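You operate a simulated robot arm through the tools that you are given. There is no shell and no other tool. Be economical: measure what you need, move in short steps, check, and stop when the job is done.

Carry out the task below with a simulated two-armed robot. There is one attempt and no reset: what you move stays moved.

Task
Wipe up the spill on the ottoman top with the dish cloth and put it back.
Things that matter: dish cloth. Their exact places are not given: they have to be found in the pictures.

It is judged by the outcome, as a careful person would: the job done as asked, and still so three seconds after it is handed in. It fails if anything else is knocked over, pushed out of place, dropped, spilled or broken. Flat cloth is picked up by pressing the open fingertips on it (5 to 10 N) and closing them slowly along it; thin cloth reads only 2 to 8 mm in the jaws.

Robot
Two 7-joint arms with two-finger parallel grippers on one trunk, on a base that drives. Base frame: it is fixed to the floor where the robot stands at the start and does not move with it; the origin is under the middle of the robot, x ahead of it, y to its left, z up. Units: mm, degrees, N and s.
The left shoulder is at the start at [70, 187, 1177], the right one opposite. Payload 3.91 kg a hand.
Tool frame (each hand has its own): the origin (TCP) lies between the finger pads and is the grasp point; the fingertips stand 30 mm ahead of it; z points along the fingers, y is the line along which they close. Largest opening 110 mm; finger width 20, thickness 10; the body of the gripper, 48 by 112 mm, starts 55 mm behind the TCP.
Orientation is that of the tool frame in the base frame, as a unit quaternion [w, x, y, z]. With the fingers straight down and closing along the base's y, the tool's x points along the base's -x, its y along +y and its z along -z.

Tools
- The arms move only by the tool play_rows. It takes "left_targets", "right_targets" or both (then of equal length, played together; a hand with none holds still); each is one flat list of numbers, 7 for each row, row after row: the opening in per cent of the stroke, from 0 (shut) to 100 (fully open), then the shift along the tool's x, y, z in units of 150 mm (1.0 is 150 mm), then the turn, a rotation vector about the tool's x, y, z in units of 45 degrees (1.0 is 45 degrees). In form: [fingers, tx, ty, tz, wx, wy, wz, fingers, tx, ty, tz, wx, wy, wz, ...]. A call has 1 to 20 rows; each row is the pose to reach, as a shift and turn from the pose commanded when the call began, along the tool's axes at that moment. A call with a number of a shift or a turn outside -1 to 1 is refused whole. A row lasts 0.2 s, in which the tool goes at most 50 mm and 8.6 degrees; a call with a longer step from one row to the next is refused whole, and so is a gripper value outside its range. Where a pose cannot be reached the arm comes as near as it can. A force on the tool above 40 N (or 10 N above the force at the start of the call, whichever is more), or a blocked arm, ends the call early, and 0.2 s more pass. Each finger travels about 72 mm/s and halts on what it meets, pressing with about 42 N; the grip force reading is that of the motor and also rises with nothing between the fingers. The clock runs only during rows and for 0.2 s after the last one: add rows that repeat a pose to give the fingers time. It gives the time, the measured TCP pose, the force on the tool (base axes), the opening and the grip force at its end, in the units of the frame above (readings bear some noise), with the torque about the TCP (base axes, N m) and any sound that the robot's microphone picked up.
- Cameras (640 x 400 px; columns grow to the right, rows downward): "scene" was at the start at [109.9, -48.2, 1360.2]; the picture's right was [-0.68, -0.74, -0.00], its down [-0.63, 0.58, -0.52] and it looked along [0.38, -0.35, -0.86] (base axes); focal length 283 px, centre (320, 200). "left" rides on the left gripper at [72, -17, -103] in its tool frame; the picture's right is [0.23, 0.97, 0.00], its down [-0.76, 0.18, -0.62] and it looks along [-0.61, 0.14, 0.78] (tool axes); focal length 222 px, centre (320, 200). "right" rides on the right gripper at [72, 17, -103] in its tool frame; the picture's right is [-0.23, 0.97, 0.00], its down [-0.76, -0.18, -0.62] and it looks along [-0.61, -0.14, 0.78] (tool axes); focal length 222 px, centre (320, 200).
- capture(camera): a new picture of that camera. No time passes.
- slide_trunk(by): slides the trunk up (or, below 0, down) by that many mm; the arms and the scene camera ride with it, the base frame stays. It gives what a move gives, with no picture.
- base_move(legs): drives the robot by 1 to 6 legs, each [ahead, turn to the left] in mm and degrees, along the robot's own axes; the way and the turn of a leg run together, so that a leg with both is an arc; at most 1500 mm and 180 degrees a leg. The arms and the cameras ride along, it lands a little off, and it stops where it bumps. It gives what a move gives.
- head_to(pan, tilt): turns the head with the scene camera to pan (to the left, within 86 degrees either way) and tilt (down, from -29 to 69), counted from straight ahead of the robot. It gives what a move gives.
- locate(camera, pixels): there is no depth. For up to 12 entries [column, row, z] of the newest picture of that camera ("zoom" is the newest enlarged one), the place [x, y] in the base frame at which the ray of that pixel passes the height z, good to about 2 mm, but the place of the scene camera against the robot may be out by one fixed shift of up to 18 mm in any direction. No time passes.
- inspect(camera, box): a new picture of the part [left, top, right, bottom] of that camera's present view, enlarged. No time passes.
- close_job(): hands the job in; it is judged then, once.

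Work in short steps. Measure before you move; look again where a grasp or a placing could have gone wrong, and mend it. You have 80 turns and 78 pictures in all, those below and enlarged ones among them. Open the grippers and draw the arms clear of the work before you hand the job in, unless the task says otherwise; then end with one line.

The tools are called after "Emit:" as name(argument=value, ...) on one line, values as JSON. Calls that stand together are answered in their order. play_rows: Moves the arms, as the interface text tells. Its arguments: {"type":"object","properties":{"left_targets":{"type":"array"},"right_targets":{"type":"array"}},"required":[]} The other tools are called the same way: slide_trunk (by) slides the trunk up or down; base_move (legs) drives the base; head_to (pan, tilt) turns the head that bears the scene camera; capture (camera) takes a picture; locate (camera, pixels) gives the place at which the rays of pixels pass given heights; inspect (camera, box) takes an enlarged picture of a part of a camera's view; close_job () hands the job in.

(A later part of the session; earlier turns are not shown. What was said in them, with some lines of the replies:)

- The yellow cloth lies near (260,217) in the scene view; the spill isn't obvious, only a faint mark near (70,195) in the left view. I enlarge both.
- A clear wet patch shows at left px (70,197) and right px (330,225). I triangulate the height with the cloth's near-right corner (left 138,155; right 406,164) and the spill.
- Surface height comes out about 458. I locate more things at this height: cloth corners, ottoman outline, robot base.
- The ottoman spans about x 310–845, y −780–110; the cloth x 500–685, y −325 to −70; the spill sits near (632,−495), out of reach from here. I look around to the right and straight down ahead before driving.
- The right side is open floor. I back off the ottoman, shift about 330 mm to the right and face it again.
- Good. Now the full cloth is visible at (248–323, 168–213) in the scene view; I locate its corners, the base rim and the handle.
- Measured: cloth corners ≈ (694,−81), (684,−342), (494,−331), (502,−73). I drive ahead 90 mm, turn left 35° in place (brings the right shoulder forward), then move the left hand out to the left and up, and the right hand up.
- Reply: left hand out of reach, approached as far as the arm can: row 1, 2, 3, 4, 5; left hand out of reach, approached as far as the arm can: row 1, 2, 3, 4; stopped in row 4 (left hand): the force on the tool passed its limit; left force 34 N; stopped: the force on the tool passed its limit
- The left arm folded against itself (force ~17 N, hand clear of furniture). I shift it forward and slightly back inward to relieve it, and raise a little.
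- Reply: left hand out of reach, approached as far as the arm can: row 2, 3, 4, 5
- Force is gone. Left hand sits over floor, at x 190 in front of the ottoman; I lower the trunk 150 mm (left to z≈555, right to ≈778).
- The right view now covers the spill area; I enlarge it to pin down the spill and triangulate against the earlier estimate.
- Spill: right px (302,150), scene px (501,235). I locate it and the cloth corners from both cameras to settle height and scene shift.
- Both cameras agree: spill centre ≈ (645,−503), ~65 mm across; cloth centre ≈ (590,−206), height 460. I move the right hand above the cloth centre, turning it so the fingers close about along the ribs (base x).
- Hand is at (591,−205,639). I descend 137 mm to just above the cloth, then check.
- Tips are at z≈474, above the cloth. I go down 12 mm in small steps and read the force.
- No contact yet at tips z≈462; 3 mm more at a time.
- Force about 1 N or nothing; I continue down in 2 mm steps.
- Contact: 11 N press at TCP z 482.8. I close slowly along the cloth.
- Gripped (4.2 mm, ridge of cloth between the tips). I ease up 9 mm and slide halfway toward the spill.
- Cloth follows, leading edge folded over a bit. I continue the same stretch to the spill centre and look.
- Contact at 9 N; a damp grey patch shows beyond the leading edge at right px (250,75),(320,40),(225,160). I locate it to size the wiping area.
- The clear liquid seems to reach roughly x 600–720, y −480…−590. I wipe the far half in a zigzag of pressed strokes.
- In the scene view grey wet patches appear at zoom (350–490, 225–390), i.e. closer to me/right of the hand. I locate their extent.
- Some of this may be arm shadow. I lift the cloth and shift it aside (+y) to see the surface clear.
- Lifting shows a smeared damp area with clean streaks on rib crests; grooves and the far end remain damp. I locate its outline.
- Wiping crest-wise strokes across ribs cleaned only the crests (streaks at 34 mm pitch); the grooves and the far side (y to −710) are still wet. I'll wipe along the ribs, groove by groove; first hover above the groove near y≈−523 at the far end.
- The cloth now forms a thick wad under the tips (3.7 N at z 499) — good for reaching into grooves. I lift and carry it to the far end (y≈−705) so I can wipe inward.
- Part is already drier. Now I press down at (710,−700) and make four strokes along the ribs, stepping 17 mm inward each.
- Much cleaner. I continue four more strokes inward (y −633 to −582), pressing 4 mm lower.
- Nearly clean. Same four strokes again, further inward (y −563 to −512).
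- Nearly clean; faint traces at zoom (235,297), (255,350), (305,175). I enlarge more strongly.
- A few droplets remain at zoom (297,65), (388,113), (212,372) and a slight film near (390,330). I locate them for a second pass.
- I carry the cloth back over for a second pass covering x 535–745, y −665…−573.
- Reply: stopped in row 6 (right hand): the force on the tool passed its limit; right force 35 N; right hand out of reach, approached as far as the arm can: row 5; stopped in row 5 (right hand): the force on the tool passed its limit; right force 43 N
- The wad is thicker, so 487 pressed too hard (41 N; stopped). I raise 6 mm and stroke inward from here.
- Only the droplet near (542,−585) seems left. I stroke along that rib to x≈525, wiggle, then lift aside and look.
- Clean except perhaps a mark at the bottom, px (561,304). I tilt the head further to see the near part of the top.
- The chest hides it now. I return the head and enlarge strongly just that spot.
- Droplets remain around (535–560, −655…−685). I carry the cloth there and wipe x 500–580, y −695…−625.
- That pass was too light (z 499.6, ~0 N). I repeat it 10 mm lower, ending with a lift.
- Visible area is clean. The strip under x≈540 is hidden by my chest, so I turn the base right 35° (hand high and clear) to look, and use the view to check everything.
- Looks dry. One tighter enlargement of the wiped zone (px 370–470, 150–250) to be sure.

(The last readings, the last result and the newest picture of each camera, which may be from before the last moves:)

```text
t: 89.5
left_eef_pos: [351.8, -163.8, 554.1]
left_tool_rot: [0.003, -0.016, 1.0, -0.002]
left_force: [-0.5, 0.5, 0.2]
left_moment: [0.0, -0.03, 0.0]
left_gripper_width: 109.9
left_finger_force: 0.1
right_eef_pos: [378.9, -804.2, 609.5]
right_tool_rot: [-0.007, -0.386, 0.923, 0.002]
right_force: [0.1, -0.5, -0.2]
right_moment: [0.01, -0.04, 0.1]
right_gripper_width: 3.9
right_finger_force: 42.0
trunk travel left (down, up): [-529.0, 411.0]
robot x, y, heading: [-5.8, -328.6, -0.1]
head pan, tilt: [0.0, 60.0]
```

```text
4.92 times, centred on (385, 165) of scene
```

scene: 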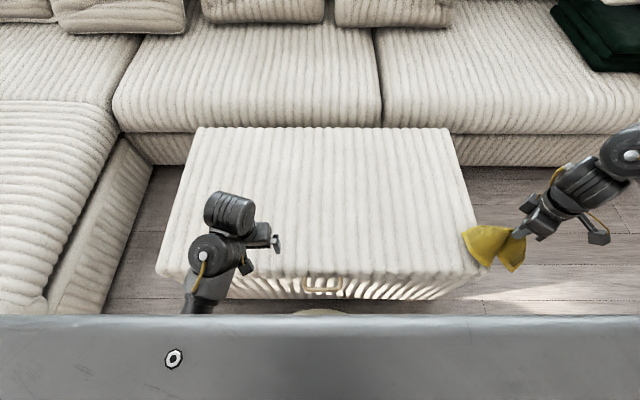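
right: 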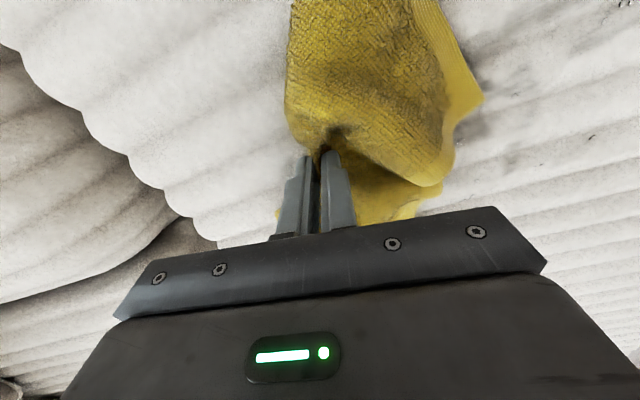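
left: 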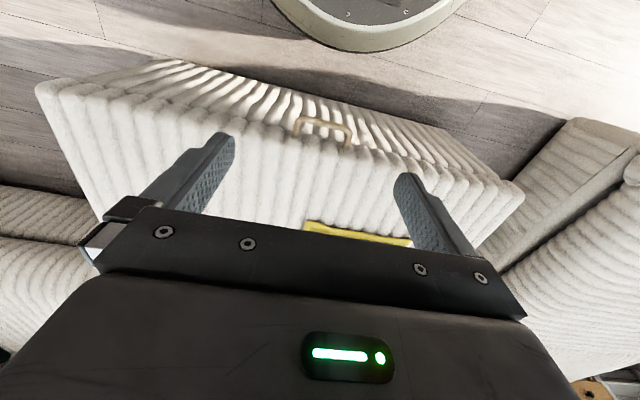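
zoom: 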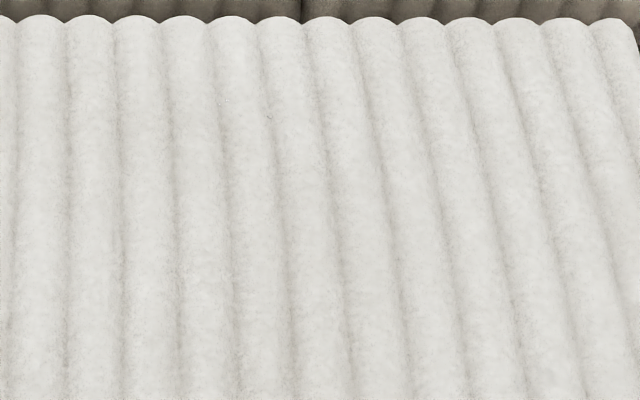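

Surface is dry as far as visible. I turn back left 35° and carry the cloth toward its original centre (590,−206).

Emit:
base_move(legs=[[0, 35]])

Emit:
play_rows(right_targets=[0, -0.25, 0.03, 0, 0, 0, 0, 0, -0.5, 0.06, 0, 0, 0, 0, 0, -0.75, 0.09, 0, 0, 0, 0, 0, -0.945, 0.13, 0, 0, 0, 0, 0, -0.945, 0.13, 0, 0, 0, 0])

Emit:
play_rows(right_targets=[0, -0.25, 0.03, 0.1, 0, 0, 0, 0, -0.5, 0.06, 0.2, 0, 0, 0, 0, -0.75, 0.09, 0.3, 0, 0, 0, 0, -0.945, 0.13, 0.4, 0, 0, 0, 0, -0.945, 0.13, 0.4, 0, 0, 0])

Emit:
capture(camera="scene")

Emit:
capture(camera="right")

```text
t: 91.5
left_eef_pos: [188.1, 14.1, 553.6]
left_tool_rot: [0.004, -0.322, 0.947, -0.001]
left_force: [0.6, -0.3, 0.3]
left_moment: [0.03, 0.02, 0.01]
left_gripper_width: 110.0
left_finger_force: 0.2
right_eef_pos: [582.0, -491.6, 607.4]
right_tool_rot: [-0.008, -0.649, 0.761, 0.0]
right_force: [1.1, -0.6, 0.4]
right_moment: [0.0, 0.0, -0.1]
right_gripper_width: 3.7
right_finger_force: 42.1
trunk travel left (down, up): [-529.0, 411.0]
robot x, y, heading: [-8.1, -331.2, 35.5]
head pan, tilt: [0.0, 60.0]
```

```text
t: 92.8
left_eef_pos: [187.6, 13.8, 555.7]
left_tool_rot: [0.004, -0.321, 0.947, -0.001]
left_force: [-0.6, -0.9, -0.1]
left_moment: [-0.06, 0.02, -0.01]
left_gripper_width: 110.1
left_finger_force: 0.1
right_eef_pos: [586.4, -346.9, 607.9]
right_tool_rot: [-0.007, -0.649, 0.761, 0.0]
right_force: [-0.3, 0.8, 0.2]
right_moment: [-0.01, -0.03, -0.15]
right_gripper_width: 3.7
right_finger_force: 42.3
trunk travel left (down, up): [-529.0, 411.0]
robot x, y, heading: [-6.0, -329.2, 35.5]
head pan, tilt: [0.0, 60.0]
```

```text
t: 94.0
left_eef_pos: [189.2, 14.3, 554.6]
left_tool_rot: [0.004, -0.322, 0.947, -0.002]
left_force: [0.2, 0.0, -0.5]
left_moment: [0.03, -0.01, -0.03]
left_gripper_width: 110.0
left_finger_force: 0.0
right_eef_pos: [588.0, -206.9, 544.9]
right_tool_rot: [-0.007, -0.649, 0.761, 0.0]
right_force: [-0.6, -0.8, 0.4]
right_moment: [0.0, 0.02, -0.11]
right_gripper_width: 3.9
right_finger_force: 41.8
trunk travel left (down, up): [-529.0, 411.0]
robot x, y, heading: [-8.2, -328.9, 35.5]
head pan, tilt: [0.0, 60.0]
```

```text
18 pictures are left
```

scene: 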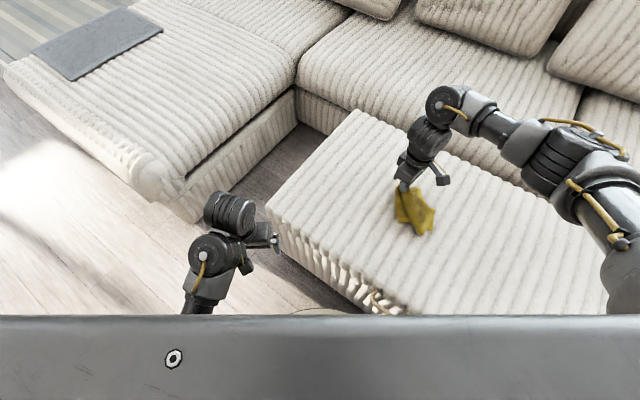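

```text
17 pictures are left
```

right: 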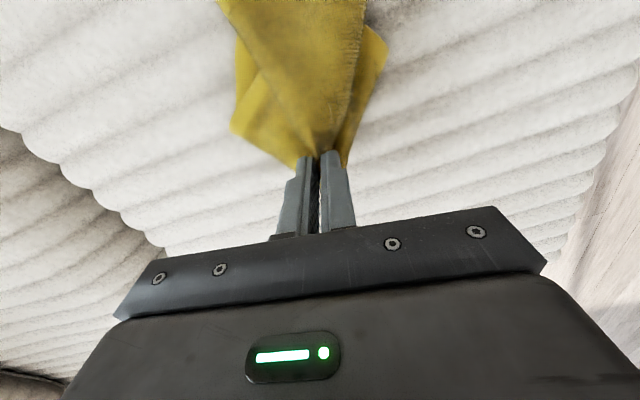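

The cloth drapes mostly toward −y of the fingers. I lower it while drawing 55 mm to +y so it lays out around its original centre.

Emit:
play_rows(right_targets=[0, 0, 0, 0.1, 0, 0, 0, 0, -0.06, 0.01, 0.2, 0, 0, 0, 0, -0.12, 0.02, 0.28, 0, 0, 0, 0, -0.2, 0.035, 0.32, 0, 0, 0, 0, -0.28, 0.05, 0.34, 0, 0, 0, 0, -0.36, 0.06, 0.35, 0, 0, 0, 0, -0.36, 0.06, 0.35, 0, 0, 0])

Emit:
inspect(camera="scene", box=[320, 120, 500, 280])

```text
t: 95.5
left_eef_pos: [188.6, 14.2, 555.7]
left_tool_rot: [0.004, -0.321, 0.947, -0.001]
left_force: [0.4, 0.6, -0.2]
left_moment: [0.01, 0.01, 0.0]
left_gripper_width: 109.9
left_finger_force: 0.1
right_eef_pos: [586.1, -151.2, 493.4]
right_tool_rot: [-0.006, -0.649, 0.761, 0.0]
right_force: [-0.8, -4.3, 8.6]
right_moment: [-0.2, 0.0, -0.1]
right_gripper_width: 3.7
right_finger_force: 42.6
trunk travel left (down, up): [-529.0, 411.0]
robot x, y, heading: [-8.7, -331.5, 35.3]
head pan, tilt: [0.0, 60.0]
```

```text
2.50 times, centred on (410, 200) of scene
```

zoom: 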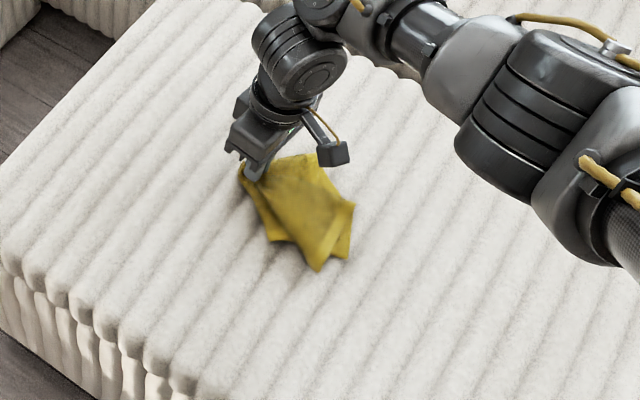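

Cloth is laid down. I open the fingers gently and lift straight up.

Emit:
play_rows(right_targets=[10, 0, 0, 0, 0, 0, 0, 20, 0, 0, -0.02, 0, 0, 0, 30, 0, 0, -0.04, 0, 0, 0, 30, 0, 0, -0.1, 0, 0, 0, 30, 0, 0, -0.3, 0, 0, 0, 30, 0, 0, -0.6, 0, 0, 0, 30, 0, 0, -0.9, 0, 0, 0, 30, 0.1, 0, -1, 0, 0, 0])

Emit:
inspect(camera="scene", box=[320, 120, 500, 280])

Emit:
capture(camera="right")

```text
t: 97.3
left_eef_pos: [189.3, 15.0, 554.9]
left_tool_rot: [0.004, -0.321, 0.947, 0.0]
left_force: [-0.5, 0.0, -0.1]
left_moment: [-0.01, -0.04, 0.02]
left_gripper_width: 109.8
left_finger_force: 0.0
right_eef_pos: [586.3, -166.6, 642.7]
right_tool_rot: [-0.008, -0.649, 0.761, 0.0]
right_force: [0.4, 0.5, 0.0]
right_moment: [-0.01, 0.0, 0.01]
right_gripper_width: 33.0
right_finger_force: 0.1
trunk travel left (down, up): [-529.0, 411.0]
robot x, y, heading: [-10.3, -334.1, 35.6]
head pan, tilt: [0.0, 60.0]
```

```text
2.50 times, centred on (410, 200) of scene
```

zoom: 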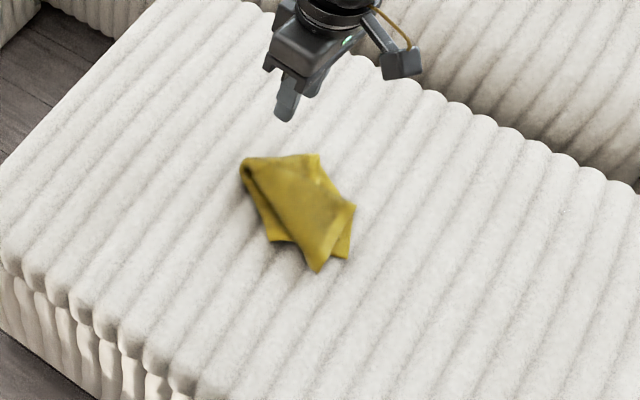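

```text
14 pictures are left
```

right: 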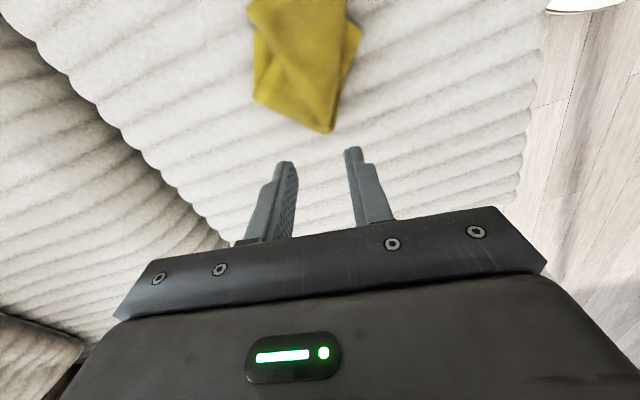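

I locate the cloth's outline (zoom px) to check its centre against the original (590,−206).

Emit:
locate(camera="scene", pixels=[[416, 184, 465], [447, 228, 465], [447, 182, 465], [462, 202, 465], [430, 217, 465], [437, 203, 465]])

Emit:
locate(camera="zoom", pixels=[[242, 170, 465], [318, 270, 465], [318, 155, 465], [355, 205, 465], [270, 240, 465], [298, 208, 465]])

```text
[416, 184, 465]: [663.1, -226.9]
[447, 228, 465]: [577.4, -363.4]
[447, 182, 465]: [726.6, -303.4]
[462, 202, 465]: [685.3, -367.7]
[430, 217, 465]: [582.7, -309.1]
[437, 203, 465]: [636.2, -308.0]
```

```text
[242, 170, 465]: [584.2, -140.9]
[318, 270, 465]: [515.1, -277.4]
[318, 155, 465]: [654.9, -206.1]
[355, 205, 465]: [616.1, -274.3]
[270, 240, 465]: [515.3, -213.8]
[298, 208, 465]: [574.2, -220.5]
```

The cloth lies within its original footprint, centre ≈ (577,−218), about 18 mm from the original centre. I draw the right arm away and back the base off for a last look at the whole top.

Emit:
play_rows(right_targets=[30, 0.25, 0, -0.1, 0, 0, 0, 30, 0.5, 0.05, -0.2, 0, 0, 0, 30, 0.75, 0.1, -0.3, 0, 0, 0, 40, 1, 0.15, -0.4, 0, 0, 0, 60, 1, 0.15, -0.6, 0, 0, 0, 80, 1, 0.15, -0.8, 0, 0, 0, 100, 1, 0.15, -0.8, 0, 0, 0])

Emit:
base_move(legs=[[0, -35], [-120, 0]])

Emit:
capture(camera="scene")

Emit:
inspect(camera="scene", box=[280, 110, 460, 220])

```text
t: 99.0
left_eef_pos: [188.8, 14.8, 554.7]
left_tool_rot: [0.004, -0.321, 0.947, -0.001]
left_force: [0.4, -0.4, 1.2]
left_moment: [0.03, 0.0, 0.02]
left_gripper_width: 110.1
left_finger_force: 0.1
right_eef_pos: [542.7, -307.0, 763.8]
right_tool_rot: [-0.008, -0.649, 0.761, 0.0]
right_force: [-0.2, -0.1, -0.2]
right_moment: [0.01, 0.01, -0.03]
right_gripper_width: 110.2
right_finger_force: 0.0
trunk travel left (down, up): [-529.0, 411.0]
robot x, y, heading: [-7.1, -333.7, 35.4]
head pan, tilt: [0.0, 60.0]
```

```text
t: 101.9
left_eef_pos: [227.3, -161.2, 554.5]
left_tool_rot: [0.004, -0.024, 1.0, -0.002]
left_force: [-1.1, -0.8, -0.1]
left_moment: [-0.03, 0.0, 0.03]
left_gripper_width: 110.1
left_finger_force: 0.0
right_eef_pos: [333.7, -626.1, 766.5]
right_tool_rot: [-0.006, -0.392, 0.92, 0.003]
right_force: [-0.4, 0.1, 0.0]
right_moment: [0.03, -0.03, -0.01]
right_gripper_width: 109.9
right_finger_force: 0.0
trunk travel left (down, up): [-529.0, 411.0]
robot x, y, heading: [-127.0, -331.6, 0.6]
head pan, tilt: [0.0, 60.0]
```

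```text
13 pictures are left
```

scene: 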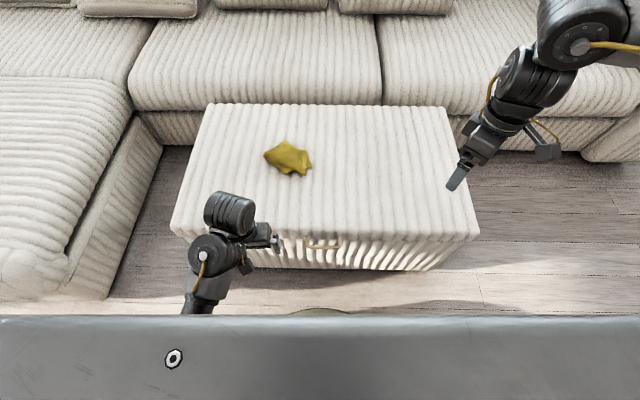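

```text
3.56 times, centred on (370, 165) of scene
```

zoom: 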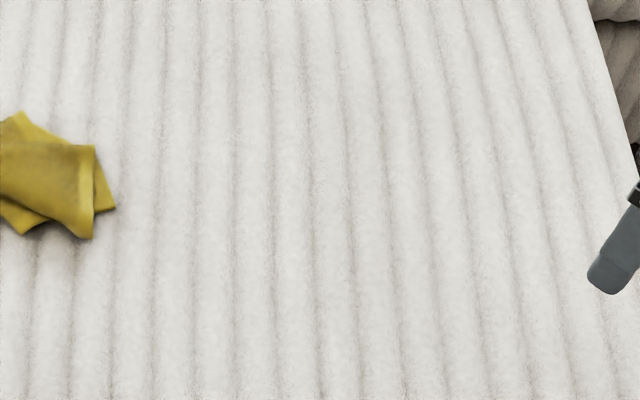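

The top looks dry and the cloth is back. One last check from the right hand camera at another angle.

Emit:
inspect(camera="right", box=[160, 0, 640, 260])

Emit:
inspect(camera="scene", box=[330, 100, 430, 160])

```text
1.33 times, centred on (400, 130) of right
```

zoom: 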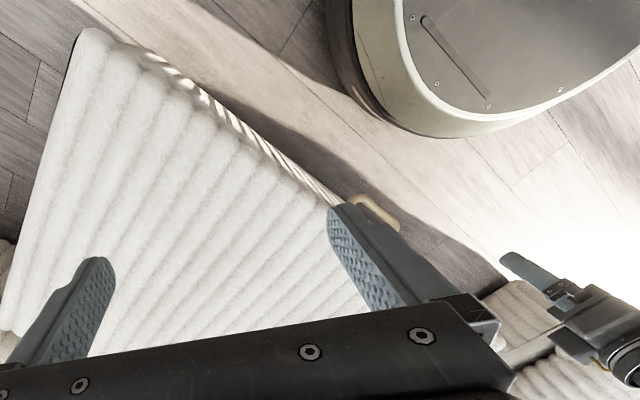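

```text
6.40 times, centred on (380, 130) of scene
```

zoom: 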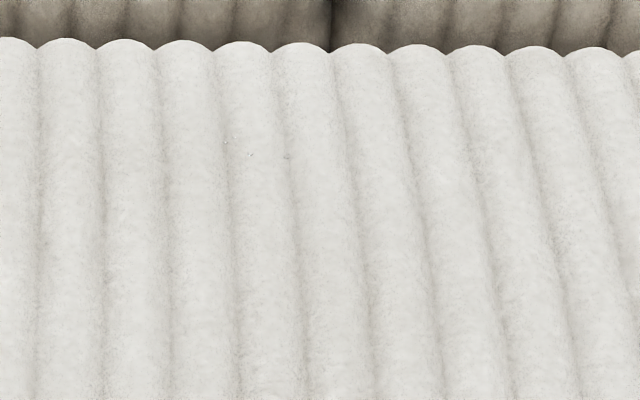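

The top is dry apart from barely visible specks, the cloth is back in place, and both hands are open and clear. I hand in.

Emit:
close_job()

```text
The job is handed in.
```

I wiped up the spill and put the dish cloth back on the ottoman, about 18 mm from where its centre was. It lies folded and crumpled rather than spread flat as it was. The last pictures show the top dry apart from one or two barely visible specks near the far edge, and nothing else looked moved or knocked over. Both grippers are open and drawn back from the work.
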